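You operate a simulated robot arm through the tools that you are given. There is no shell and no other tool. Be economical: measure what you need, move in short steps, check, and stop when the job is done.

Carry out the task below with a simulated robot arm. There is one attempt and no reset: what you move stays moved.

TASK
Fit the gold brake pad and secure the brake fixture.
Fine: pad in the slot, then push the black pin in, swing the orange lever to HOLD, stand the green pin in the blue sleeve.
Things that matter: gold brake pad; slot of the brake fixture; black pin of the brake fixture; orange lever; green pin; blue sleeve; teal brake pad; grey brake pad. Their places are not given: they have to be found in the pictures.

It is judged by the outcome, as a careful person would: the job done as asked, and still so three seconds after it is handed in. It fails if anything else is knocked over, pushed out of place, dropped, spilled or broken.

THE ROBOT
A 6-joint arm with a two-finger parallel gripper, fixed in place. Base frame: the origin is at the foot of the arm, x ahead of it, y to its left, z up; the work surface is at about z = 800. Lengths are in mm, angles in degrees, forces in N, time in s.
With the tool pointing down near the work surface it reaches from about 260 to 680 mm from the base axis. Its first joint turns from -66.0 to 66.0 degrees. Payload 2.9 kg.
Tool frame: the origin (TCP) lies between the finger pads and is the grasp point; the fingertips stand 30 mm ahead of it; z points along the fingers, y is the line along which they close. The gripper opens to 110 mm. The fingers are 20 mm wide and 10 mm thick; the gripper's body (48 by 112 mm) begins 55 mm behind the TCP.
Orientation is that of the tool frame in the base frame, as a unit quaternion [x, y, z, w]. With the fingers straight down and closing along the base's y, the tool's x points along the base's -x, its y along +y and its z along -z.

THE INTERFACE
- The arm moves only by the tool jog_arm. Its argument "deltas" is a list of rows, each an object (a shift or turn left out is 0, a gripper value left out holds the last) with "delta_rot": the turn, a rotation vector about the base's x, y, z in degrees, a list of three; "offset": the shift along the base's x, y, z in mm, a list of three; "grip": the opening in per cent of the stroke, from 0 (shut) to 100 (fully open). In form: [{"delta_rot": [rx, ry, rz], "offset": [dx, dy, dz], "grip": grip}, ...]. A call has 1 to 20 rows; each row is the pose to reach, as a shift and turn from the pose commanded when the call began. A row lasts 0.2 s, in which the tool goes at most 50 mm and 8.6 degrees; a call with a longer step from one row to the next is refused whole, and so is a gripper value outside its range. A pose out of reach is approached as far as the arm can. The call stops where the force on the tool passes 70 N (or 10 N more than at its start, if that is more) or the arm is blocked; 0.2 s more then pass. The fingers move at their own pace (about 108 mm/s each) and stop on an object; they squeeze with about 34 N. The grip force told is the motor's: it shows also when the fingers shut on nothing. Time passes only in rows, and 0.2 s behind the last, so rows that repeat a pose let the fingers close. It gives the time, the measured TCP pose, the force on the tool (base axes), the opening and the grip force at its end, in the units of the frame above (readings bear some noise).
- Cameras (640 x 400 px; columns grow to the right, rows downward): "scene" is fixed at [73.2, 435.7, 1383.1]; the picture's right is [-0.73, -0.69, 0.00], its down [-0.36, 0.38, -0.85] and it looks along [0.59, -0.62, -0.52] (base axes); focal length 334 px, centre (320, 200). "wrist" rides on the gripper at [-36, 0, -57] in the tool frame; the picture's right is [0.00, -1.00, 0.00], its down [0.97, 0.00, -0.24] and it looks along [0.24, 0.00, 0.97] (tool axes); focal length 218 px, centre (320, 200).
- get_image(camera): a new picture of that camera. No time passes.
- point_at(camera, pixels): for up to 12 pixels [column, row] of the newest picture of that camera ("zoom" is the newest enlarged one), the place [x, y, z] in the base frame of the surface seen there, good to about 2 mm, but the place of the scene camera against the robot may be out by one fixed shift of up to 12 mm in any direction. No time passes.
- zoom(camera, box): a new picture of the part [left, top, right, bottom] of that camera's present view, enlarged. No time passes.
- hand_in(): hands the job in; it is judged then, once.

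Work in short steps. Measure before you move; look again where a grasp or a placing could have gone wrong, and mend it. You have 80 turns and 34 pictures in all, those below and enlarged ones among them. Open the gripper and draw the arm clear of the work before you hand the job in, unless the task says otherwise; then end with one line.

The tools are called after "Call:" as a command line: name --argument value ..., lists and objects as JSON in quotes. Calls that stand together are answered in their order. jog_arm: Moves the arm, as the interface text tells. Its arguments: {"type":"object","properties":{"deltas":{"type":"array","items":{"type":"object","properties":{"delta_rot":{"type":"array","items":{"type":"number"}},"offset":{"type":"array","items":{"type":"number"}},"grip":{"type":"number"}}}}},"required":["deltas"]} The other tools are called the same way: get_image (camera) takes a picture; point_at (camera, pixels) gives the place of the surface under pixels of a picture; zoom (camera, box) takes an enlarged picture of a part of a camera's view; hand_in () hands the job in.

At the start:

```text
clock: 0.0
tool_pos: [421.3, -116.2, 1099.7]
ee_rot: [-0.001, 1.0, 0.0, 0.0]
force: [-0.4, 0.4, 0.0]
width: 109.9
grasp_force: 0.1
```

scene: 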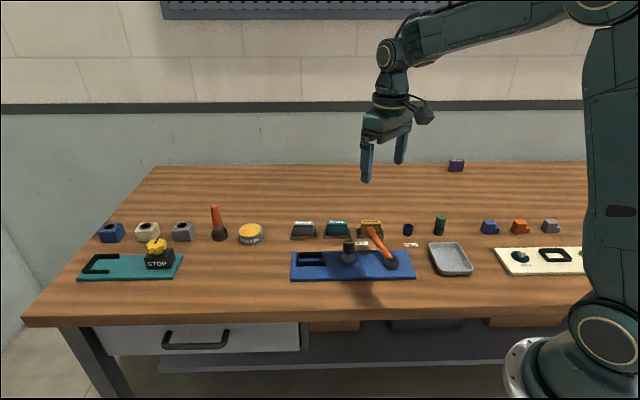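
wrist: 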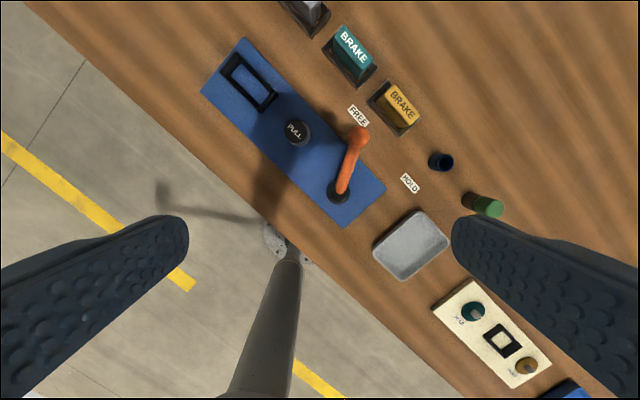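

The wrist picture shows the blue fixture (slot ~(247,82), black pin ~(297,130), lever ~(350,165)), gold pad ~(397,105), sleeve ~(440,160) and green pin ~(483,205). I enlarge both views.

Call:
zoom --camera "wrist" --box '[190, 0, 510, 240]'

Call:
zoom --camera "scene" --box '[280, 200, 480, 300]'

Call:
point_at --camera "wrist" --pixels '[[230, 62], [262, 103], [247, 83], [297, 130], [340, 195], [358, 140], [400, 97], [392, 118], [440, 155], [470, 200], [495, 210], [410, 184]]'

```text
1.67 times, centred on (350, 120) of wrist
```

zoom: 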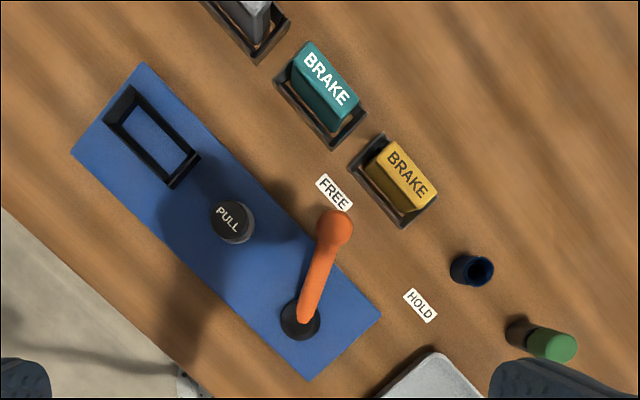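

```text
3.20 times, centred on (380, 250) of scene
```

zoom: 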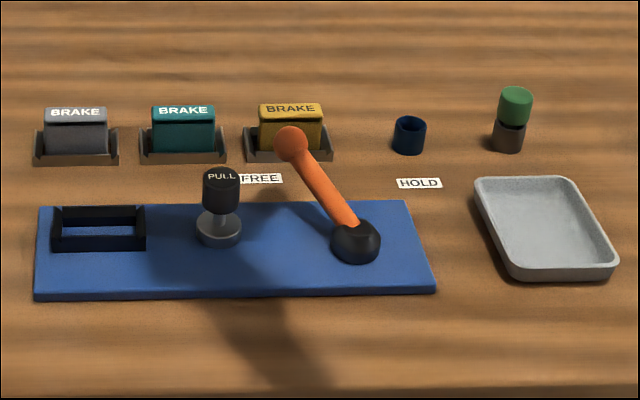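

```text
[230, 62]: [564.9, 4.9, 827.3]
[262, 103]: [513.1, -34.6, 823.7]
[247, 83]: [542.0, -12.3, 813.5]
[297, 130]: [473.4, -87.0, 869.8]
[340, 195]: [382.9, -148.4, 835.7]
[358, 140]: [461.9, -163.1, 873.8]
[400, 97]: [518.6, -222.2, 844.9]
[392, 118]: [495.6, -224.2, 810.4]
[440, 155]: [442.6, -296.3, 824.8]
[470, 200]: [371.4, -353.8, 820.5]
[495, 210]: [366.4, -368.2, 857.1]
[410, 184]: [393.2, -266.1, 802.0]
```

Fixture long axis lies at about 43.5° to base x. I turn the tool by +43.5° and move above the gold pad for a closer look.

Call:
jog_arm --deltas '[{"offset": [15, -17, -16], "delta_rot": [0, 0, 7.25]}, {"offset": [30, -35, -33], "delta_rot": [0, 0, 14.5]}, {"offset": [45, -52, -50], "delta_rot": [0, 0, 21.75]}, {"offset": [60, -70, -66], "delta_rot": [0, 0, 29]}, {"offset": [75, -87, -83], "delta_rot": [0, 0, 36.25]}, {"offset": [90, -105, -100], "delta_rot": [0, 0, 43.5]}, {"offset": [90, -105, -100], "delta_rot": [0, 0, 43.5]}]'

Call:
get_image --camera "wrist"

```text
clock: 1.6
tool_pos: [509.5, -220.7, 1000.2]
ee_rot: [-0.371, 0.929, 0.0, 0.0]
force: [0.4, 0.6, 0.4]
width: 110.1
grasp_force: 0.0
```

```text
29 pictures are left
```

wrist: 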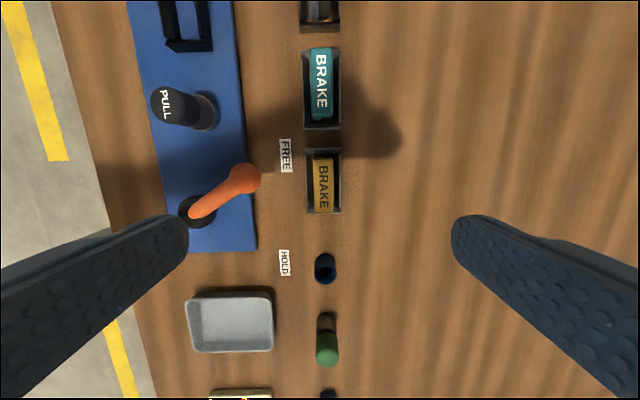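

The pad stands vertically in the image at (323,185), aligned with the fingers closing across its thickness. I measure its edges and those of other parts.

Call:
point_at --camera "wrist" --pixels '[[315, 160], [333, 160], [316, 209], [332, 209], [324, 185], [307, 150], [340, 150], [307, 211], [340, 211], [337, 180], [311, 180], [312, 213]]'

Call:
zoom --camera "wrist" --box '[260, 130, 388, 210]'

Call:
zoom --camera "scene" --box '[330, 200, 410, 250]'

```text
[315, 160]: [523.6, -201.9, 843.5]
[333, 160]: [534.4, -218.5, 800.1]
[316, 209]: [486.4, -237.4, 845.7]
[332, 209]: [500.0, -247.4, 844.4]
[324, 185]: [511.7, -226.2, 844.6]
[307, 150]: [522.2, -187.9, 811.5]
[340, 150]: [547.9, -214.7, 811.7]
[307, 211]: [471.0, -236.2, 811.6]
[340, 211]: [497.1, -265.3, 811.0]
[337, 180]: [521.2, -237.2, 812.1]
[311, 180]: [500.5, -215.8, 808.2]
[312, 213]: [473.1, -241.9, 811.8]
```

```text
5.00 times, centred on (324, 170) of wrist
```

zoom: 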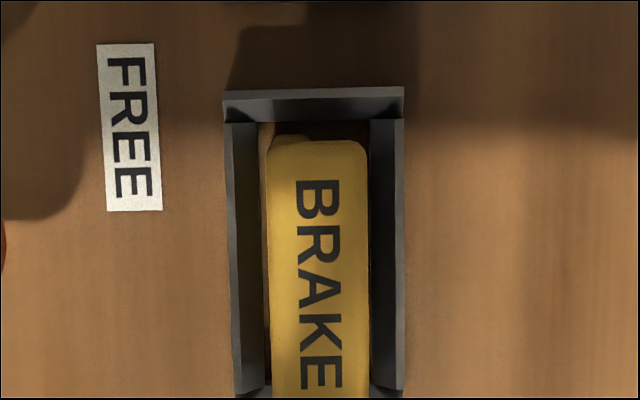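

```text
8.00 times, centred on (370, 225) of scene
```

zoom: 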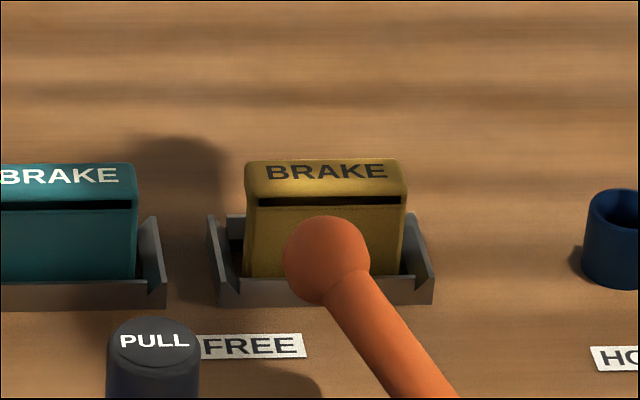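

Pad top is centred near (511.5,-225), z 845, thickness ~17, length ~52; tray side walls reach z 812 and the lever ball is ~80 mm off on the finger axis, so I narrow the gripper to 45% and descend to TCP z≈900.

Call:
jog_arm --deltas '[{"offset": [0, -4, -30], "grip": 45}, {"offset": [0, -4, -65], "grip": 45}, {"offset": [0, -4, -100], "grip": 45}, {"offset": [0, -4, -100], "grip": 45}]'

Call:
get_image --camera "wrist"

```text
clock: 2.6
tool_pos: [511.4, -223.9, 899.3]
ee_rot: [-0.369, 0.929, 0.0, 0.0]
force: [-0.5, -1.1, -0.1]
width: 49.5
grasp_force: 0.0
```

```text
26 pictures are left
```

wrist: 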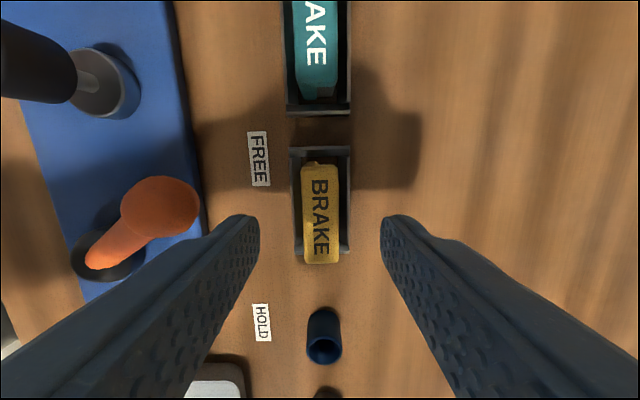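

The pad (column ~321) is centred between the fingers. I check its top corners before the descent.

Call:
point_at --camera "wrist" --pixels '[[305, 170], [335, 170], [308, 258], [336, 258], [321, 215], [309, 163], [319, 100]]'

```text
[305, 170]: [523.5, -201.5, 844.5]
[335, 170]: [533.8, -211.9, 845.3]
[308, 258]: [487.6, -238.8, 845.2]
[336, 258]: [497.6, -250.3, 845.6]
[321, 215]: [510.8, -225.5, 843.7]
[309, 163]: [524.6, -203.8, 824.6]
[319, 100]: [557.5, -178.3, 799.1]
```

Pad centre (510.6,-225.6). Descend to z≈855 and close.

Call:
jog_arm --deltas '[{"offset": [-0.5, -1.7, -22], "grip": 45}, {"offset": [-0.5, -1.7, -45], "grip": 45}, {"offset": [-0.5, -1.7, -45], "grip": 45}, {"offset": [-0.5, -1.7, -45], "grip": 0}, {"offset": [-0.5, -1.7, -45], "grip": 0}, {"offset": [-0.5, -1.7, -45], "grip": 0}]'

```text
clock: 4.0
tool_pos: [510.8, -226.3, 856.0]
ee_rot: [-0.371, 0.929, 0.0, 0.0]
force: [0.0, -1.1, -0.3]
width: 19.7
grasp_force: 34.0
```

Gripped, width 19.7. Lift 110 and carry to above the slot.

Call:
jog_arm --deltas '[{"offset": [0, 0, 30]}, {"offset": [0, 0, 70]}, {"offset": [0, 0, 110]}, {"offset": [4, 30, 110]}, {"offset": [8, 65, 110]}, {"offset": [12, 100, 110]}, {"offset": [16, 135, 110]}, {"offset": [18, 160, 110]}, {"offset": [18, 160, 110]}]'

Call:
get_image --camera "wrist"

```text
clock: 6.0
tool_pos: [525.8, -66.8, 964.2]
ee_rot: [-0.371, 0.929, 0.001, 0.0]
force: [-0.4, 0.3, -0.7]
width: 19.7
grasp_force: 34.0
```

```text
25 pictures are left
```

wrist: 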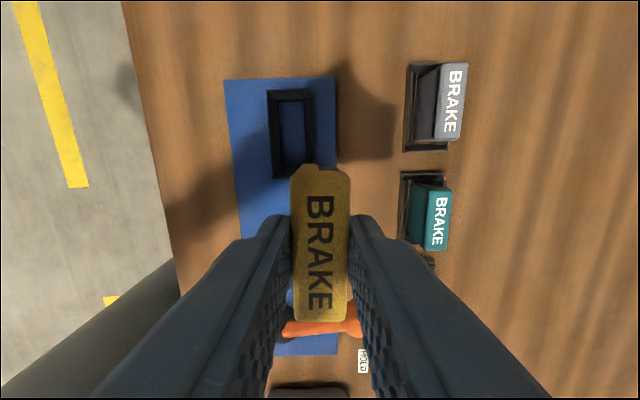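

Slot is visible at (291,132). I zoom and measure its rim.

Call:
zoom --camera "wrist" --box '[210, 70, 370, 170]'

Call:
point_at --camera "wrist" --pixels '[[270, 92], [309, 91], [273, 176], [314, 170], [292, 130], [281, 102], [302, 102], [260, 130], [318, 130], [309, 130], [274, 130], [290, 95]]'

```text
4.00 times, centred on (290, 120) of wrist
```

zoom: 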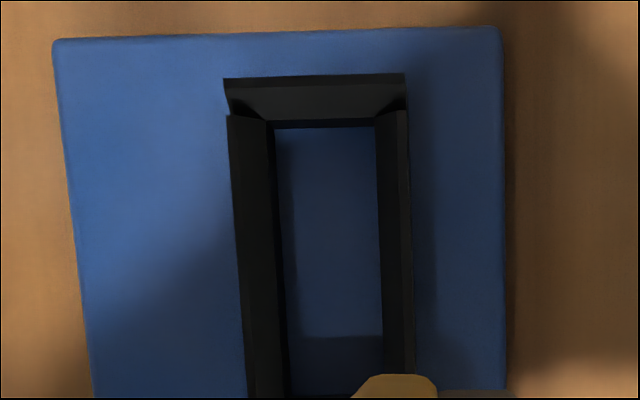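

```text
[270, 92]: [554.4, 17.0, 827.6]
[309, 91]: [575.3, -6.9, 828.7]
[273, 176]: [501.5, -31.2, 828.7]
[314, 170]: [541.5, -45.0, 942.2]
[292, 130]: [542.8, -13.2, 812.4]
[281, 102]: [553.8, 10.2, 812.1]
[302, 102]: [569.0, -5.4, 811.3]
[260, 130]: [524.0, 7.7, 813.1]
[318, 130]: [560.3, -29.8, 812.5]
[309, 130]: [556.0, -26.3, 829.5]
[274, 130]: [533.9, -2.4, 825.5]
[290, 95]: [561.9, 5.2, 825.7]
```

Slot floor z≈812, rim z≈828. I refine the slot's axis and centre with more points.

Call:
point_at --camera "wrist" --pixels '[[332, 85], [335, 348], [334, 200], [271, 100], [272, 120], [273, 140], [274, 160], [309, 105], [310, 120], [310, 135], [311, 150], [290, 90]]'

```text
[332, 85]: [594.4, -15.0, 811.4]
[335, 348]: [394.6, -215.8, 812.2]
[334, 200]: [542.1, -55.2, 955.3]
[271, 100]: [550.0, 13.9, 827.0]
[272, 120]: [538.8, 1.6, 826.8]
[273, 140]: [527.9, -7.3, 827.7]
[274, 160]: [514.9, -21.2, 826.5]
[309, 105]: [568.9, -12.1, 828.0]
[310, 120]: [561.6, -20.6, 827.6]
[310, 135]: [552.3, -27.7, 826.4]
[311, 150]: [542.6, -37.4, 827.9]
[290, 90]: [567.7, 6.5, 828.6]
```

I look at the held pad's shape and the slot from the scene camera.

Call:
zoom --camera "scene" --box '[280, 170, 408, 290]'

Call:
zoom --camera "wrist" --box '[270, 150, 370, 220]'

```text
3.33 times, centred on (344, 230) of scene
```

zoom: 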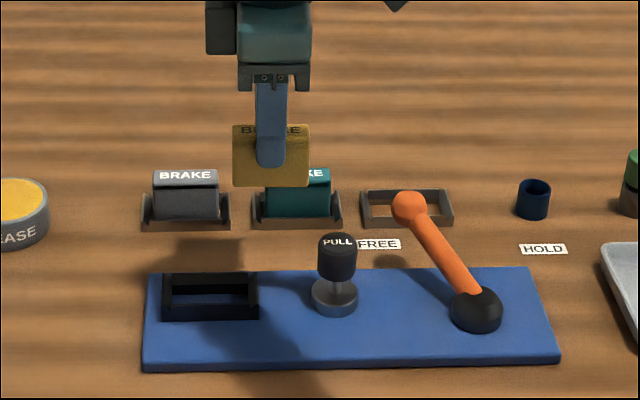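

```text
5.71 times, centred on (320, 185) of wrist
```

zoom: 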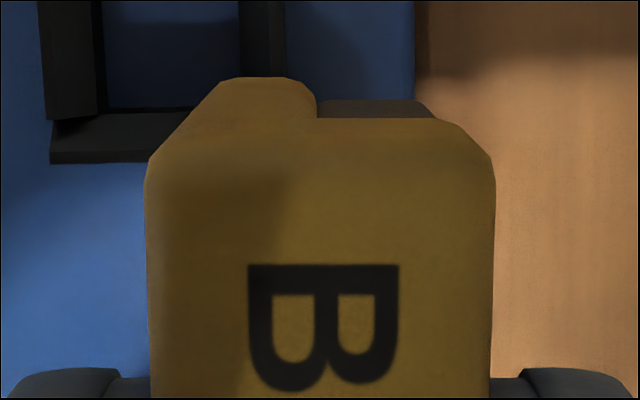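

Pad shape is plain (backing plus lining), and the slot centre is about (539,-18.5) with the axis at ~44.7°. I move above it with the pad's bottom ~24 mm over the rim.

Call:
jog_arm --deltas '[{"offset": [4, 25, 0], "delta_rot": [0, 0, 0.6]}, {"offset": [10.2, 48.4, 0], "delta_rot": [0, 0, 1.2]}, {"offset": [10.2, 48.4, -30], "delta_rot": [0, 0, 1.2]}, {"offset": [10.2, 48.4, -59], "delta_rot": [0, 0, 1.2]}, {"offset": [10.2, 48.4, -59], "delta_rot": [0, 0, 1.2]}, {"offset": [10.2, 48.4, -59], "delta_rot": [0, 0, 1.2]}]'

Call:
get_image --camera "wrist"

Call:
zoom --camera "scene" --box '[280, 200, 376, 290]'

```text
clock: 7.4
tool_pos: [537.4, -15.9, 905.9]
ee_rot: [-0.38, 0.925, 0.0, 0.001]
force: [0.3, 1.2, -2.1]
width: 19.8
grasp_force: 33.8
```

```text
21 pictures are left
```

wrist: 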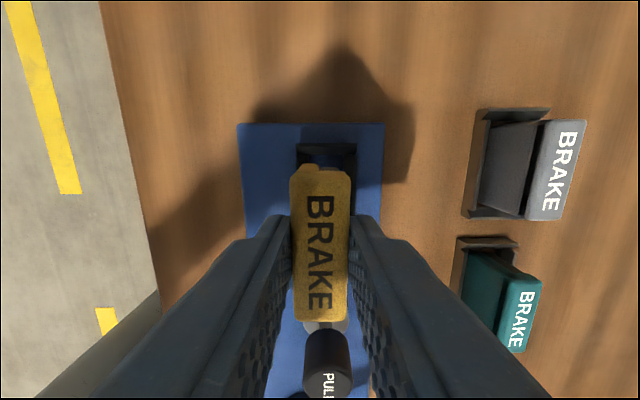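

```text
4.44 times, centred on (328, 245) of scene
```

zoom: 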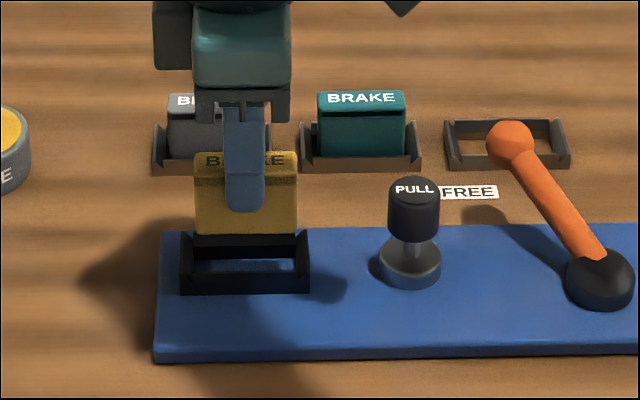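

The slot's far end spans columns 296–357 (centre ~326) against the pad's 320, so about 3–4 mm to correct. I measure here and let the arm settle.

Call:
point_at --camera "wrist" --pixels '[[298, 146], [355, 146], [299, 155], [354, 155], [326, 146], [326, 162], [325, 245]]'

Call:
zoom --camera "wrist" --box '[270, 120, 390, 195]'

Call:
jog_arm --deltas '[{"offset": [0, 0, 0]}]'

```text
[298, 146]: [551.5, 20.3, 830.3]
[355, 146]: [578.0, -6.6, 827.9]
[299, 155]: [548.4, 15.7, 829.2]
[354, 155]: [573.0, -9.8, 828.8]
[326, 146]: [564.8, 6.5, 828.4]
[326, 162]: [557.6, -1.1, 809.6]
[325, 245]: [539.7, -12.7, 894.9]
```

```text
5.33 times, centred on (330, 158) of wrist
```

zoom: 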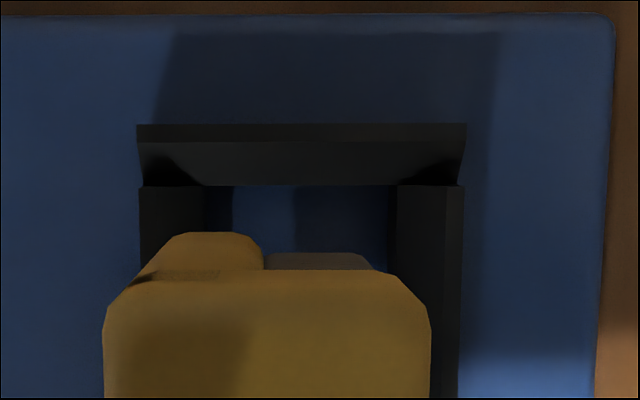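

```text
clock: 7.8
tool_pos: [536.4, -16.1, 905.3]
ee_rot: [-0.381, 0.925, 0.0, -0.001]
force: [-0.5, -0.9, -2.3]
width: 19.6
grasp_force: 34.3
```

Slot centre line is at u≈-394.3 versus the TCP's -390.9, so I shift (+2.4,-2.4) and descend partly, then check.

Call:
jog_arm --deltas '[{"offset": [2.4, -2.4, 0]}, {"offset": [2.4, -2.4, 0]}, {"offset": [2.4, -2.4, -12]}, {"offset": [2.4, -2.4, -21]}, {"offset": [2.4, -2.4, -21]}, {"offset": [2.4, -2.4, -21]}]'

Call:
zoom --camera "wrist" --box '[250, 120, 410, 220]'

```text
clock: 9.2
tool_pos: [540.3, -20.7, 884.9]
ee_rot: [-0.381, 0.925, -0.001, -0.001]
force: [0.0, -0.1, -1.8]
width: 19.5
grasp_force: 34.1
```

```text
4.00 times, centred on (330, 170) of wrist
```

zoom: 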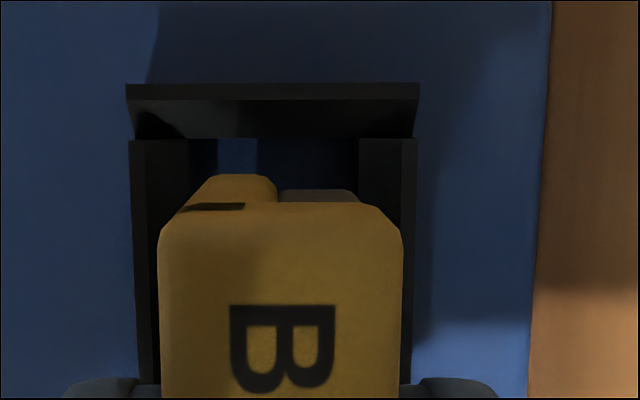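

Now the slot centre is at column 318.1 versus pad 320.1 (~1 mm overshoot). Small correction, then lower into the slot.

Call:
jog_arm --deltas '[{"offset": [-0.1, 1.5, 0]}, {"offset": [-0.1, 1.5, -4]}, {"offset": [-0.1, 1.5, -8]}, {"offset": [-0.1, 1.5, -12]}, {"offset": [-0.1, 1.5, -15]}, {"offset": [-0.1, 1.5, -17]}, {"offset": [-0.1, 1.5, -17]}]'

Call:
zoom --camera "wrist" --box '[250, 120, 410, 220]'

Call:
zoom --camera "scene" --box '[280, 200, 376, 290]'

```text
clock: 10.8
tool_pos: [540.8, -19.7, 868.2]
ee_rot: [-0.38, 0.925, 0.0, 0.0]
force: [1.7, 2.1, -1.4]
width: 19.8
grasp_force: 33.9
```

```text
4.00 times, centred on (330, 170) of wrist
```

zoom: 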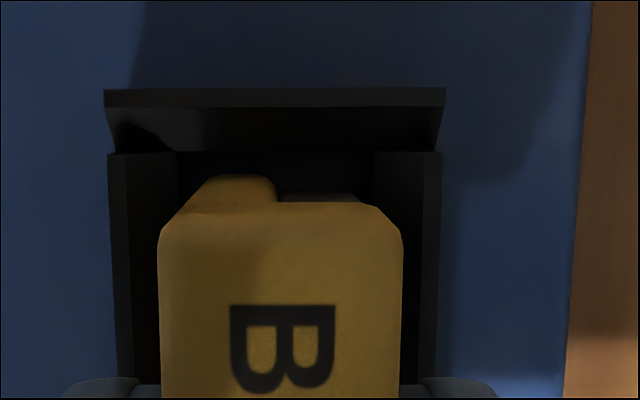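

```text
4.44 times, centred on (328, 245) of scene
```

zoom: 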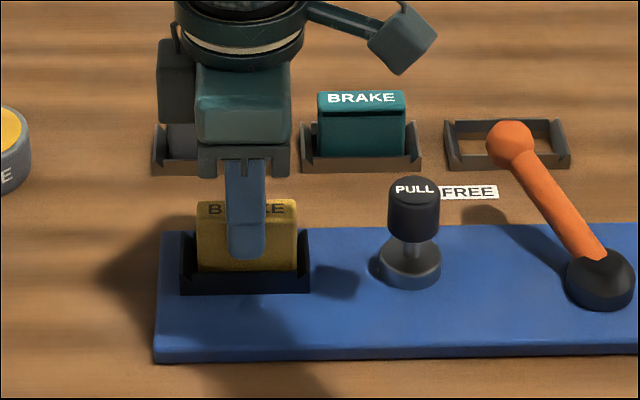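

Pad is inside the rim with little force. Lower the last ~4 mm gently, watching force.

Call:
jog_arm --deltas '[{"offset": [-0.4, 0.4, -1.5]}, {"offset": [-0.4, 0.4, -3]}, {"offset": [-0.4, 0.4, -4]}, {"offset": [-0.4, 0.4, -4]}]'

```text
clock: 11.8
tool_pos: [540.4, -18.6, 864.3]
ee_rot: [-0.38, 0.925, -0.001, 0.002]
force: [-6.3, 2.5, 28.9]
width: 19.6
grasp_force: 34.4
```

Contact at z 864, matching the floor at ~811. Release and lift, then view.

Call:
jog_arm --deltas '[{"offset": [0, 0, 1], "grip": 45}, {"offset": [0, 0, 1], "grip": 45}, {"offset": [0, 0, 1], "grip": 45}, {"offset": [0, 0, 40], "grip": 45}, {"offset": [0, 0, 80], "grip": 45}, {"offset": [0, 0, 80], "grip": 45}]'

Call:
get_image --camera "wrist"

Call:
zoom --camera "scene" --box '[280, 200, 376, 290]'

```text
clock: 13.2
tool_pos: [541.6, -21.0, 943.6]
ee_rot: [-0.379, 0.925, 0.001, 0.0]
force: [-0.5, 0.1, 0.1]
width: 49.8
grasp_force: 0.1
```

```text
15 pictures are left
```

wrist: 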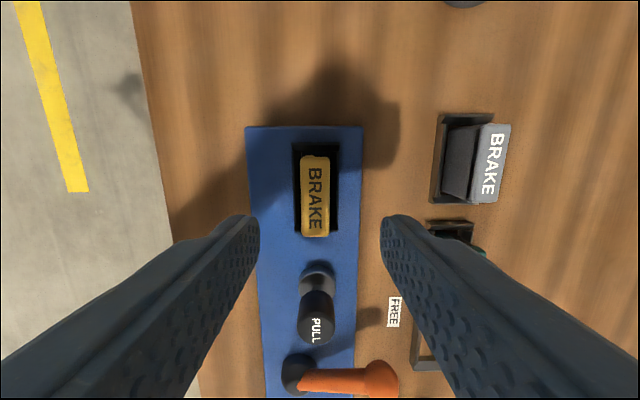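

```text
4.44 times, centred on (328, 245) of scene
```

zoom: 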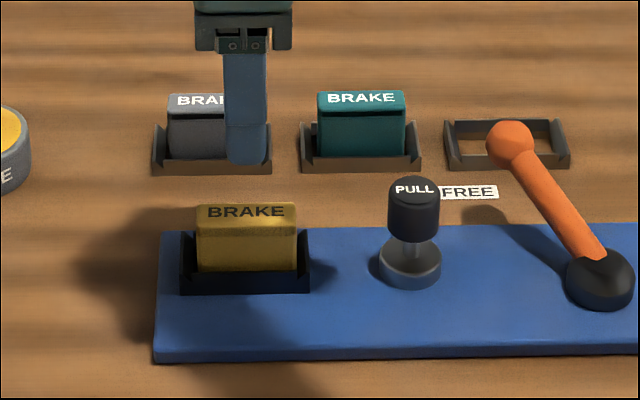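

Pad sits in the slot. Next the pin: I measure the knob and the pad top.

Call:
point_at --camera "wrist" --pixels '[[310, 330], [316, 342], [301, 325], [333, 325], [317, 310], [317, 270], [316, 160], [315, 230], [382, 378], [298, 375], [340, 382]]'

```text
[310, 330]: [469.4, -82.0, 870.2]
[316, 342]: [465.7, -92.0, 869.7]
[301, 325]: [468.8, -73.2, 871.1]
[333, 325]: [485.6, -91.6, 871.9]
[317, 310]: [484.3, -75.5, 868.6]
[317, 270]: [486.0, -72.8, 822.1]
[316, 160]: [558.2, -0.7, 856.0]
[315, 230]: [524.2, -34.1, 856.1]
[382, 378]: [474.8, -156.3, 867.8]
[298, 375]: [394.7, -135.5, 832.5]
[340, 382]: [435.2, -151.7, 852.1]
```

Knob top centred at (475,-84), z 870. I shut the fingers and go above it.

Call:
jog_arm --deltas '[{"offset": [-22, -21, 0], "grip": 0}, {"offset": [-45, -42, 0], "grip": 0}, {"offset": [-66.4, -63.2, 0], "grip": 0}, {"offset": [-66.4, -63.2, -18], "grip": 0}, {"offset": [-66.4, -63.2, -36], "grip": 0}, {"offset": [-66.4, -63.2, -36], "grip": 0}, {"offset": [-66.4, -63.2, -36], "grip": 0}]'

Call:
zoom --camera "scene" --box '[290, 200, 420, 290]'

```text
clock: 14.8
tool_pos: [473.5, -82.7, 906.2]
ee_rot: [-0.38, 0.925, 0.0, -0.001]
force: [-0.8, -0.3, -0.4]
width: 0.2
grasp_force: 33.5
```

```text
4.44 times, centred on (355, 245) of scene
```

zoom: 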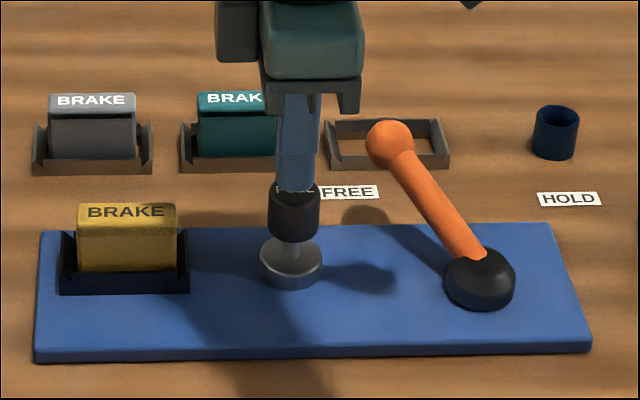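

Fingers are over the knob. Press down in small steps; the call stops by itself on force.

Call:
jog_arm --deltas '[{"offset": [1, -1, -4]}, {"offset": [1, -1, -8]}, {"offset": [1, -1, -12]}, {"offset": [1, -1, -16]}, {"offset": [1, -1, -20]}, {"offset": [1, -1, -24]}, {"offset": [1, -1, -28]}, {"offset": [1, -1, -32]}, {"offset": [1, -1, -36]}]'

```text
clock: 16.6
tool_pos: [476.6, -82.7, 882.6]
ee_rot: [-0.381, 0.924, -0.002, 0.004]
force: [-3.5, 0.3, 11.2]
width: 0.1
grasp_force: 34.0
stopped in row 9: the force on the tool passed its limit (the readings are from after the stop); the commanded pose is now the measured one
```

Travelled ~18 mm to what looks like a stop. Raise and check.

Call:
jog_arm --deltas '[{"offset": [0, 0, 30]}, {"offset": [0, 0, 70]}, {"offset": [0, 0, 70]}]'

Call:
zoom --camera "scene" --box '[290, 200, 420, 290]'

```text
clock: 17.4
tool_pos: [474.2, -82.3, 950.1]
ee_rot: [-0.381, 0.925, 0.0, 0.003]
force: [1.0, -0.5, -0.9]
width: 0.0
grasp_force: 34.1
```

```text
4.44 times, centred on (355, 245) of scene
```

zoom: 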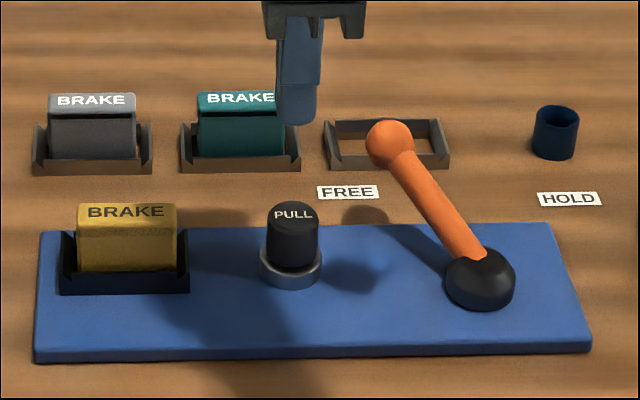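

The black pin is fully in. Now the lever: I take a wrist view to measure the pivot, ball and labels.

Call:
jog_arm --deltas '[{"offset": [-15, -25, 30]}, {"offset": [-30, -50, 60]}, {"offset": [-30, -50, 60]}]'

Call:
get_image --camera "wrist"

```text
clock: 18.2
tool_pos: [446.3, -133.4, 1009.7]
ee_rot: [-0.381, 0.924, -0.001, 0.003]
force: [-0.7, -0.2, 0.1]
width: 0.0
grasp_force: 33.7
```

```text
11 pictures are left
```

wrist: 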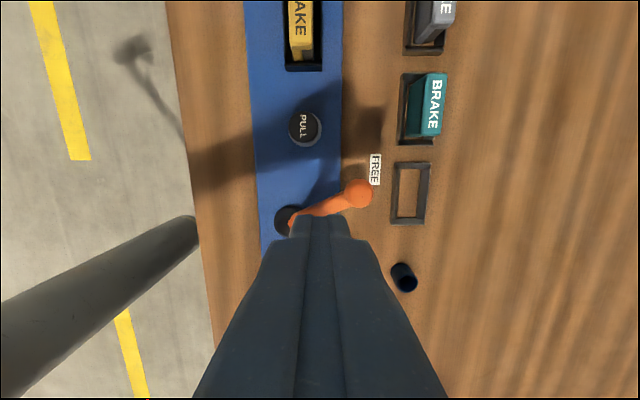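

Call:
point_at --camera "wrist" --pixels '[[358, 193], [347, 193], [369, 193], [358, 182], [335, 202], [318, 211], [279, 212], [284, 222], [375, 170], [404, 270], [400, 287], [409, 195]]'

Call:
point_at --camera "scene" --pixels '[[389, 263], [369, 233], [360, 244], [411, 245], [408, 230], [439, 217]]'

```text
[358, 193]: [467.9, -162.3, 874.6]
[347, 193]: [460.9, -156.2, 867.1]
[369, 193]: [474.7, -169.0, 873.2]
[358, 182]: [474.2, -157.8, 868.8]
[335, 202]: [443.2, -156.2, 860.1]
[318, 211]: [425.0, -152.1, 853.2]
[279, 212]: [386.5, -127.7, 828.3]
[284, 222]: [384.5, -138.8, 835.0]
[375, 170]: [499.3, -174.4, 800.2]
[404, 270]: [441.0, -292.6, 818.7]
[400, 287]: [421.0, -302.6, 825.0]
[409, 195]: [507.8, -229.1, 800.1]
```

```text
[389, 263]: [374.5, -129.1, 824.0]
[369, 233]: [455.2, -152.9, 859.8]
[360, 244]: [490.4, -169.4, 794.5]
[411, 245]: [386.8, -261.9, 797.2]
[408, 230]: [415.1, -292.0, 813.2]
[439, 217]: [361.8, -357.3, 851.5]
```

Pivot ≈ (388.5,-143), ball at angle ≈ -14°, HOLD label at ≈ -88°. I put the shut fingers down on the FREE side of the shaft at (453,-125), tips at z≈840, clear of the knob.

Call:
jog_arm --deltas '[{"offset": [7, 8, -10]}, {"offset": [7, 8, -45]}, {"offset": [7, 8, -85]}, {"offset": [7, 8, -115]}, {"offset": [7, 8, -140]}, {"offset": [7, 8, -140]}, {"offset": [7, 8, -140]}]'

Call:
zoom --camera "scene" --box '[300, 200, 430, 290]'

```text
clock: 19.9
tool_pos: [451.0, -125.0, 869.9]
ee_rot: [-0.381, 0.925, 0.0, 0.003]
force: [0.4, -0.3, 0.0]
width: 0.0
grasp_force: 34.0
```

```text
4.44 times, centred on (365, 245) of scene
```

zoom: 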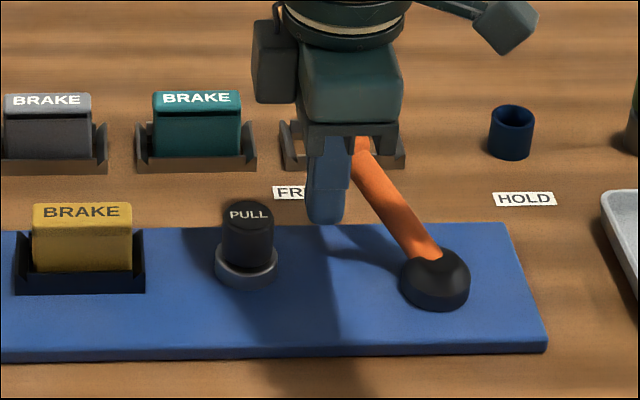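

Fingers stand beside the shaft. I push along an arc about the pivot to roughly -75°.

Call:
jog_arm --deltas '[{"offset": [-1, -6, 0]}, {"offset": [-2, -11.6, 0]}, {"offset": [-2.2, -18, 0]}, {"offset": [-2.5, -24.4, 0]}, {"offset": [-3.7, -30, 0]}, {"offset": [-5, -35.7, 0]}, {"offset": [-7.5, -41, 0]}, {"offset": [-10, -46.3, 0]}, {"offset": [-12.5, -50.6, 0]}, {"offset": [-15, -55, 0]}, {"offset": [-18.1, -58.6, 0]}, {"offset": [-21.3, -62.3, 0]}, {"offset": [-25, -65.5, 0]}, {"offset": [-28.7, -68.7, 0]}, {"offset": [-28.7, -68.7, 0]}]'

Call:
zoom --camera "scene" --box '[300, 200, 430, 290]'

```text
clock: 23.1
tool_pos: [424.4, -192.9, 870.0]
ee_rot: [-0.381, 0.925, -0.002, 0.003]
force: [3.7, 4.0, 3.1]
width: 0.0
grasp_force: 34.0
```

```text
4.44 times, centred on (365, 245) of scene
```

zoom: 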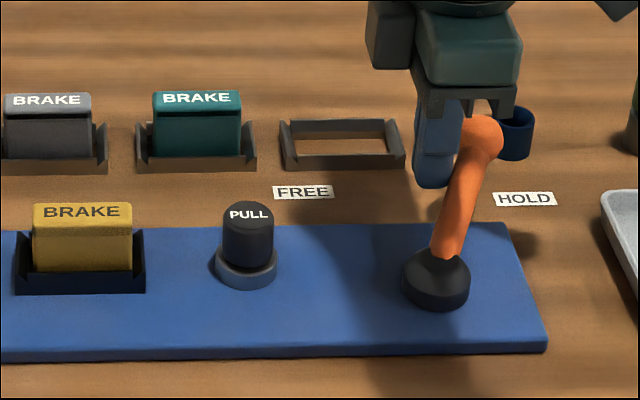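

Lever follows well. Continue to ≈ -88°.

Call:
jog_arm --deltas '[{"offset": [-3, -2, 0]}, {"offset": [-5.9, -3.8, 0]}, {"offset": [-9, -5.3, 0]}, {"offset": [-11.8, -6.6, 0]}, {"offset": [-11.8, -6.6, 0]}]'

Call:
point_at --camera "scene" --pixels '[[396, 232]]'

Call:
zoom --camera "scene" --box '[300, 200, 430, 290]'

```text
clock: 24.2
tool_pos: [412.6, -199.7, 870.8]
ee_rot: [-0.38, 0.925, 0.0, 0.004]
force: [2.1, 3.5, -0.9]
width: 0.2
grasp_force: 34.2
```

```text
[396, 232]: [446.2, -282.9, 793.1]
```

```text
4.44 times, centred on (365, 245) of scene
```

zoom: 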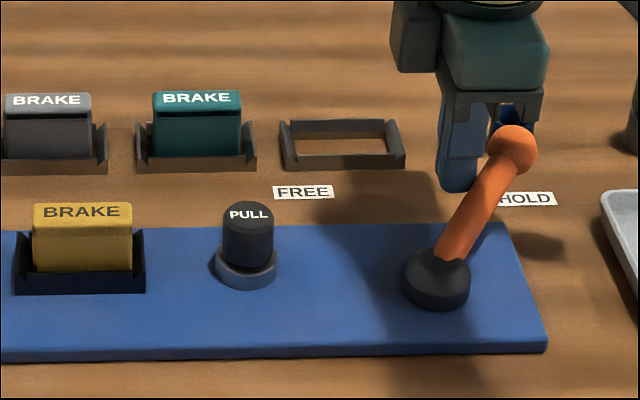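

No stop felt yet. I measure the ball and the HOLD label for the present angle.

Call:
point_at --camera "zoom" --pixels '[[511, 150], [505, 140], [520, 198], [540, 199], [475, 220], [303, 192], [435, 285]]'

```text
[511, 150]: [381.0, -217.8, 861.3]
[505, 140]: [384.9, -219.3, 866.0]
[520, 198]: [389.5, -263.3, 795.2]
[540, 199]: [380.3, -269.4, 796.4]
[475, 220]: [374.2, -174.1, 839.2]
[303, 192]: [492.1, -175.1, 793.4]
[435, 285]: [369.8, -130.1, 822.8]
```

Lever is at about -86°, the label at -88°. I nudge on a little, watching for an end stop.

Call:
jog_arm --deltas '[{"offset": [-1.5, -0.6, 0]}, {"offset": [-3, -1.1, 0]}, {"offset": [-3, -1.1, 0]}]'

```text
clock: 25.1
tool_pos: [411.6, -199.9, 870.7]
ee_rot: [-0.382, 0.924, -0.002, 0.006]
force: [21.8, 8.7, -8.7]
width: 0.0
grasp_force: 34.2
```

Force rose to ~22 N with no further motion: end stop at HOLD. I draw back, rise, and move to view the green pin and sleeve.

Call:
jog_arm --deltas '[{"offset": [5, 4, 0]}, {"offset": [10, 8, 10]}, {"offset": [10, 8, 50]}, {"offset": [10, 8, 95]}, {"offset": [5, -25, 130], "grip": 55}, {"offset": [0, -60, 130], "grip": 55}, {"offset": [0, -100, 130], "grip": 55}, {"offset": [-5, -125, 130], "grip": 55}, {"offset": [-5, -125, 130], "grip": 55}]'

Call:
get_image --camera "wrist"

```text
clock: 27.1
tool_pos: [404.1, -326.1, 999.0]
ee_rot: [-0.382, 0.924, -0.001, 0.003]
force: [0.3, 0.3, 0.1]
width: 60.8
grasp_force: 0.0
```

```text
7 pictures are left
```

wrist: 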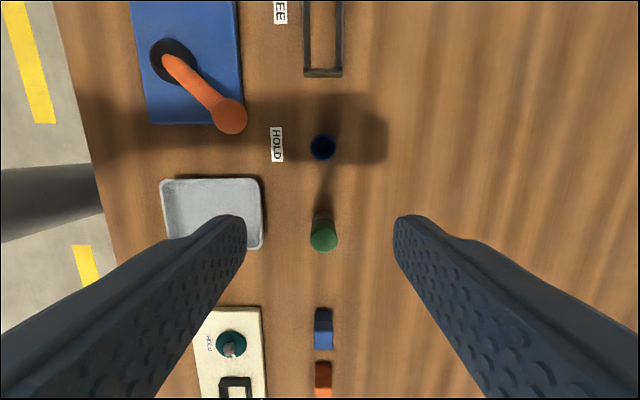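

Lever points to HOLD. I measure the green pin (324,236) and sleeve (323,147).

Call:
point_at --camera "wrist" --pixels '[[324, 237], [312, 237], [335, 237], [324, 227], [324, 248], [321, 217], [322, 147], [312, 147], [334, 147], [322, 137], [323, 159], [230, 113]]'

Call:
zoom --camera "wrist" --box '[270, 120, 390, 260]'

```text
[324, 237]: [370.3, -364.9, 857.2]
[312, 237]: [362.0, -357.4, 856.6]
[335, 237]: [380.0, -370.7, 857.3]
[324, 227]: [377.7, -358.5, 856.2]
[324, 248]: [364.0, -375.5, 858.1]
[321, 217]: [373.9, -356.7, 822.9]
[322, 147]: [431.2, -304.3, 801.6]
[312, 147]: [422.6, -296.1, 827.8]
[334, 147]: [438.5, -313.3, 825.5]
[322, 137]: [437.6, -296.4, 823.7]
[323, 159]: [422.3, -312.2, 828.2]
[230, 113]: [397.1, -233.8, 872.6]
```

```text
2.86 times, centred on (330, 190) of wrist
```

zoom: 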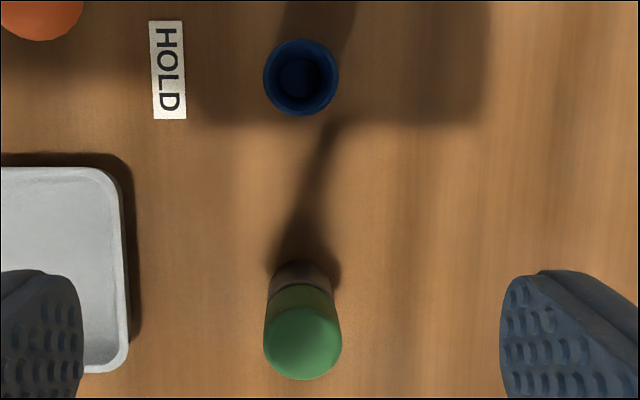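

Pin centre ≈ (370,-366), top z 857; sleeve centre ≈ (430.7,-304.8), rim z 826. I go above the pin first and read the pose.

Call:
jog_arm --deltas '[{"offset": [-17, -20, -20]}, {"offset": [-34.2, -39.9, -45]}, {"offset": [-34.2, -39.9, -70]}, {"offset": [-34.2, -39.9, -95]}, {"offset": [-34.2, -39.9, -95]}, {"offset": [-34.2, -39.9, -95]}]'

Call:
get_image --camera "wrist"

```text
clock: 28.4
tool_pos: [368.8, -366.9, 907.2]
ee_rot: [-0.381, 0.925, 0.0, 0.004]
force: [0.5, 0.5, -0.8]
width: 60.7
grasp_force: 0.1
```

```text
5 pictures are left
```

wrist: 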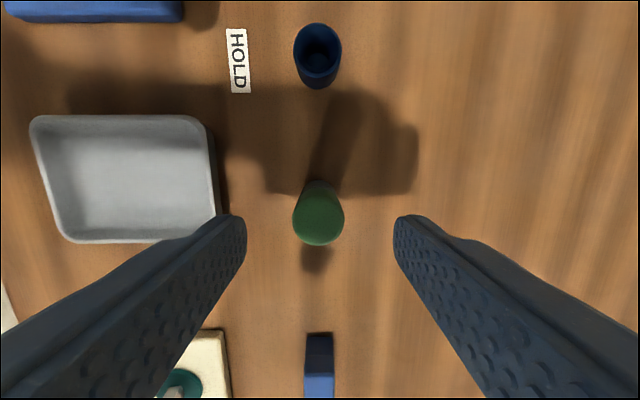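

Pin (319,218) is centred between fingers. Verify its top and the sleeve rim from here.

Call:
point_at --camera "wrist" --pixels '[[296, 218], [342, 218], [319, 196], [319, 241], [319, 218], [296, 50], [339, 50], [317, 26], [319, 72], [318, 45]]'

```text
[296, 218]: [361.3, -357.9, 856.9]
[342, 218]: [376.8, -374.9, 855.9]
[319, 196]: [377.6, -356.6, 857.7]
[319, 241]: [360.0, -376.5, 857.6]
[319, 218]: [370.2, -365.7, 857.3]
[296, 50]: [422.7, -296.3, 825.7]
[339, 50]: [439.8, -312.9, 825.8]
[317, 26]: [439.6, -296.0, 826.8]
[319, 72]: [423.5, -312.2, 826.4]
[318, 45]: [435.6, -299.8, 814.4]
```

Pin centre (369,-366.4), sleeve (431.3,-304.4). Descend to z≈862, grip, and lift slightly.

Call:
jog_arm --deltas '[{"offset": [0.2, 0.4, -22]}, {"offset": [0.2, 0.4, -45]}, {"offset": [0.2, 0.4, -45]}, {"offset": [0.2, 0.4, -45], "grip": 0}, {"offset": [0.2, 0.4, -45], "grip": 0}, {"offset": [0.2, 0.4, -45], "grip": 0}, {"offset": [0.2, 0.4, -25], "grip": 0}, {"offset": [0.2, 0.4, 0], "grip": 0}, {"offset": [0.2, 0.4, 0], "grip": 0}]'

```text
clock: 30.4
tool_pos: [368.5, -367.0, 907.3]
ee_rot: [-0.381, 0.925, -0.001, 0.003]
force: [0.8, 0.9, -0.7]
width: 26.0
grasp_force: 34.2
```

Gripped at 26 mm. Move over the sleeve, settle, then look.

Call:
jog_arm --deltas '[{"offset": [20, 20, 0]}, {"offset": [42, 42, 0]}, {"offset": [62.4, 62.1, 0]}, {"offset": [62.4, 62.1, 0]}, {"offset": [62.4, 62.1, -15]}, {"offset": [62.4, 62.1, -15]}, {"offset": [62.4, 62.1, -15]}]'

Call:
get_image --camera "wrist"

Call:
zoom --camera "scene" --box '[370, 200, 450, 250]'

```text
clock: 32.0
tool_pos: [432.3, -301.9, 891.3]
ee_rot: [-0.381, 0.925, -0.001, 0.002]
force: [-0.2, 0.4, -0.6]
width: 26.2
grasp_force: 33.8
```

```text
4 pictures are left
```

wrist: 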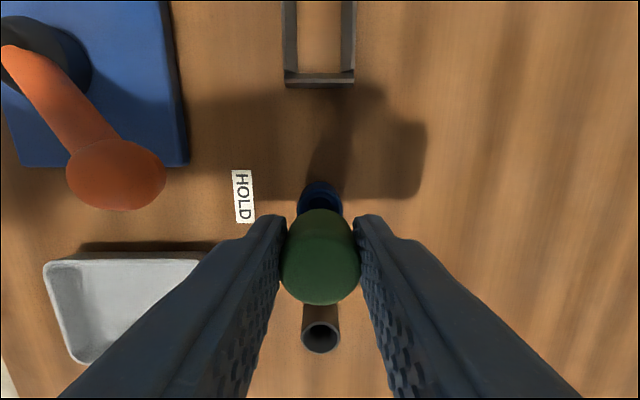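

```text
8.00 times, centred on (410, 225) of scene
```

zoom: 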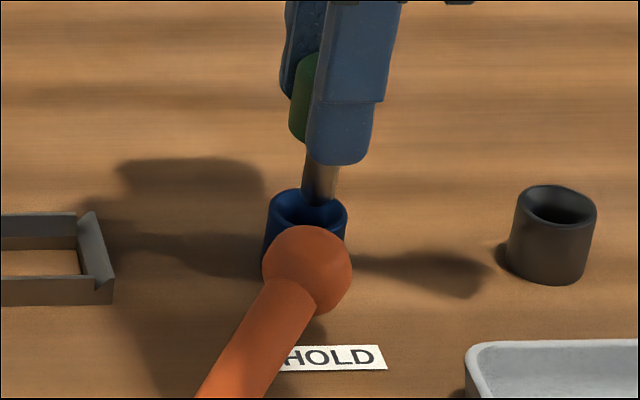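

The pin has a thin shank and came out of a dark holder; the cap held at 26 mm. I measure shank, sleeve rim and cap together before inserting.

Call:
point_at --camera "zoom" --pixels '[[321, 185], [306, 180], [336, 180], [322, 172], [306, 193], [268, 210], [346, 210], [320, 202], [285, 196], [340, 198]]'

Call:
point_at --camera "wrist" --pixels '[[320, 183], [302, 196], [338, 196], [298, 205], [342, 205], [320, 215], [320, 295], [285, 255], [355, 255], [320, 330], [320, 352]]'

```text
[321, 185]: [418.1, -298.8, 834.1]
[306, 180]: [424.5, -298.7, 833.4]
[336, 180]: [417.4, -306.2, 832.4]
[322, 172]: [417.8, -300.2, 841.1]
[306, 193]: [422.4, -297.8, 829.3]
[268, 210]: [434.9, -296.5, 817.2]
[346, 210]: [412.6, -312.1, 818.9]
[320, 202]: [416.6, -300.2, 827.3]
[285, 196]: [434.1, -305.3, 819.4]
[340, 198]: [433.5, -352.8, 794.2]
```

```text
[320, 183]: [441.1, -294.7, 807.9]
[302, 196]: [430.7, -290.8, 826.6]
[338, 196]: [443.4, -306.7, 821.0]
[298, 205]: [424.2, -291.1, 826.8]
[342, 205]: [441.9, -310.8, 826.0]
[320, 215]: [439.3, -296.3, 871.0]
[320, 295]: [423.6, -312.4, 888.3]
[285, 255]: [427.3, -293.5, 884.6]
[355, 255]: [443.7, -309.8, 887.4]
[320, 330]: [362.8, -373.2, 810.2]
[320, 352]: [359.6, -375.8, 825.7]
```

Across the fingers the alignment is exact (sleeve and cap both at column 320.5); along the other axis the pin is ~1 mm short. I shift by (+0.9,+0.9) and lower partway.

Call:
jog_arm --deltas '[{"offset": [0.9, 0.9, 0]}, {"offset": [0.9, 0.9, -4]}, {"offset": [0.9, 0.9, -8]}, {"offset": [0.9, 0.9, -12]}, {"offset": [0.9, 0.9, -15]}, {"offset": [0.9, 0.9, -15]}]'

```text
clock: 33.5
tool_pos: [433.3, -304.7, 875.7]
ee_rot: [-0.381, 0.925, 0.0, 0.003]
force: [-0.5, 0.1, 0.5]
width: 26.5
grasp_force: 33.6
```

No contact force with the tip inside the sleeve. Lower the rest gently.

Call:
jog_arm --deltas '[{"offset": [0, 0, -4]}, {"offset": [0, 0, -8]}, {"offset": [0, 0, -11]}, {"offset": [0, 0, -13]}, {"offset": [0, 0, -13]}]'

```text
clock: 34.6
tool_pos: [433.9, -303.9, 863.3]
ee_rot: [-0.382, 0.924, 0.0, 0.003]
force: [-0.3, -0.3, 0.0]
width: 26.3
grasp_force: 33.7
```

Still no contact; creep down a little.

Call:
jog_arm --deltas '[{"offset": [0, 0, -1]}, {"offset": [0, 0, -2]}, {"offset": [0, 0, -2]}]'

Call:
zoom --camera "scene" --box '[370, 200, 450, 250]'

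```text
clock: 35.5
tool_pos: [433.4, -303.3, 862.8]
ee_rot: [-0.382, 0.924, -0.001, 0.003]
force: [-2.6, 4.1, 13.8]
width: 26.2
grasp_force: 33.9
```

```text
8.00 times, centred on (410, 225) of scene
```

zoom: 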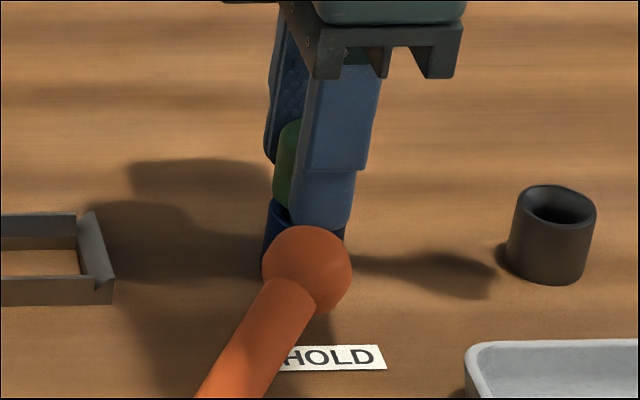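

Seated with light contact at the same height as in its holder. Release and lift clear.

Call:
jog_arm --deltas '[{"offset": [0, 0, 0.5], "grip": 45}, {"offset": [0, 0, 0.5], "grip": 45}, {"offset": [0, 0, 0.5], "grip": 45}, {"offset": [0, 0, 35], "grip": 45}, {"offset": [0, 0, 80], "grip": 45}, {"offset": [0, 0, 125], "grip": 45}, {"offset": [-10, 30, 150], "grip": 45}, {"offset": [-20, 70, 170], "grip": 45}, {"offset": [-20, 70, 170], "grip": 45}]'

Call:
get_image --camera "wrist"

Call:
zoom --camera "scene" --box '[280, 190, 460, 300]'

```text
clock: 37.5
tool_pos: [415.9, -235.8, 1029.9]
ee_rot: [-0.382, 0.924, 0.0, 0.003]
force: [-0.2, -0.1, -0.1]
width: 49.4
grasp_force: 0.0
```

```text
1 pictures are left
```

wrist: 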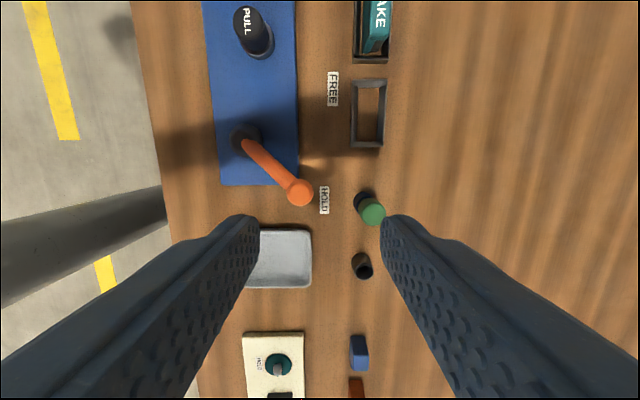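

```text
3.56 times, centred on (370, 245) of scene
```

zoom: 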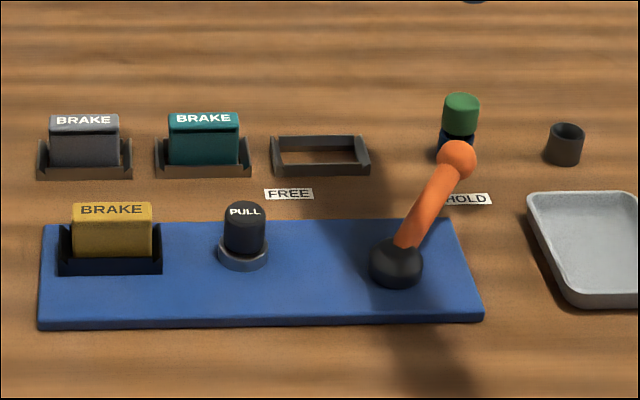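

Pad in the slot, pin in, lever at HOLD, green pin standing in the sleeve, and everything else in place. I open the gripper fully and rise before handing in.

Call:
jog_arm --deltas '[{"offset": [0, 0, 30], "grip": 100}, {"offset": [0, 0, 60], "grip": 100}, {"offset": [0, 0, 60], "grip": 100}]'

Call:
hand_in

```text
clock: 38.2
tool_pos: [415.3, -236.7, 1090.9]
ee_rot: [-0.381, 0.924, -0.001, 0.003]
force: [-0.3, 0.0, 0.3]
width: 109.9
grasp_force: 0.2
```

```text
The job is handed in.
```

The gold brake pad is in the slot, the black pin is pushed in, the orange lever is at HOLD, and the green pin stands in the blue sleeve; the arm is clear and the job is handed in.
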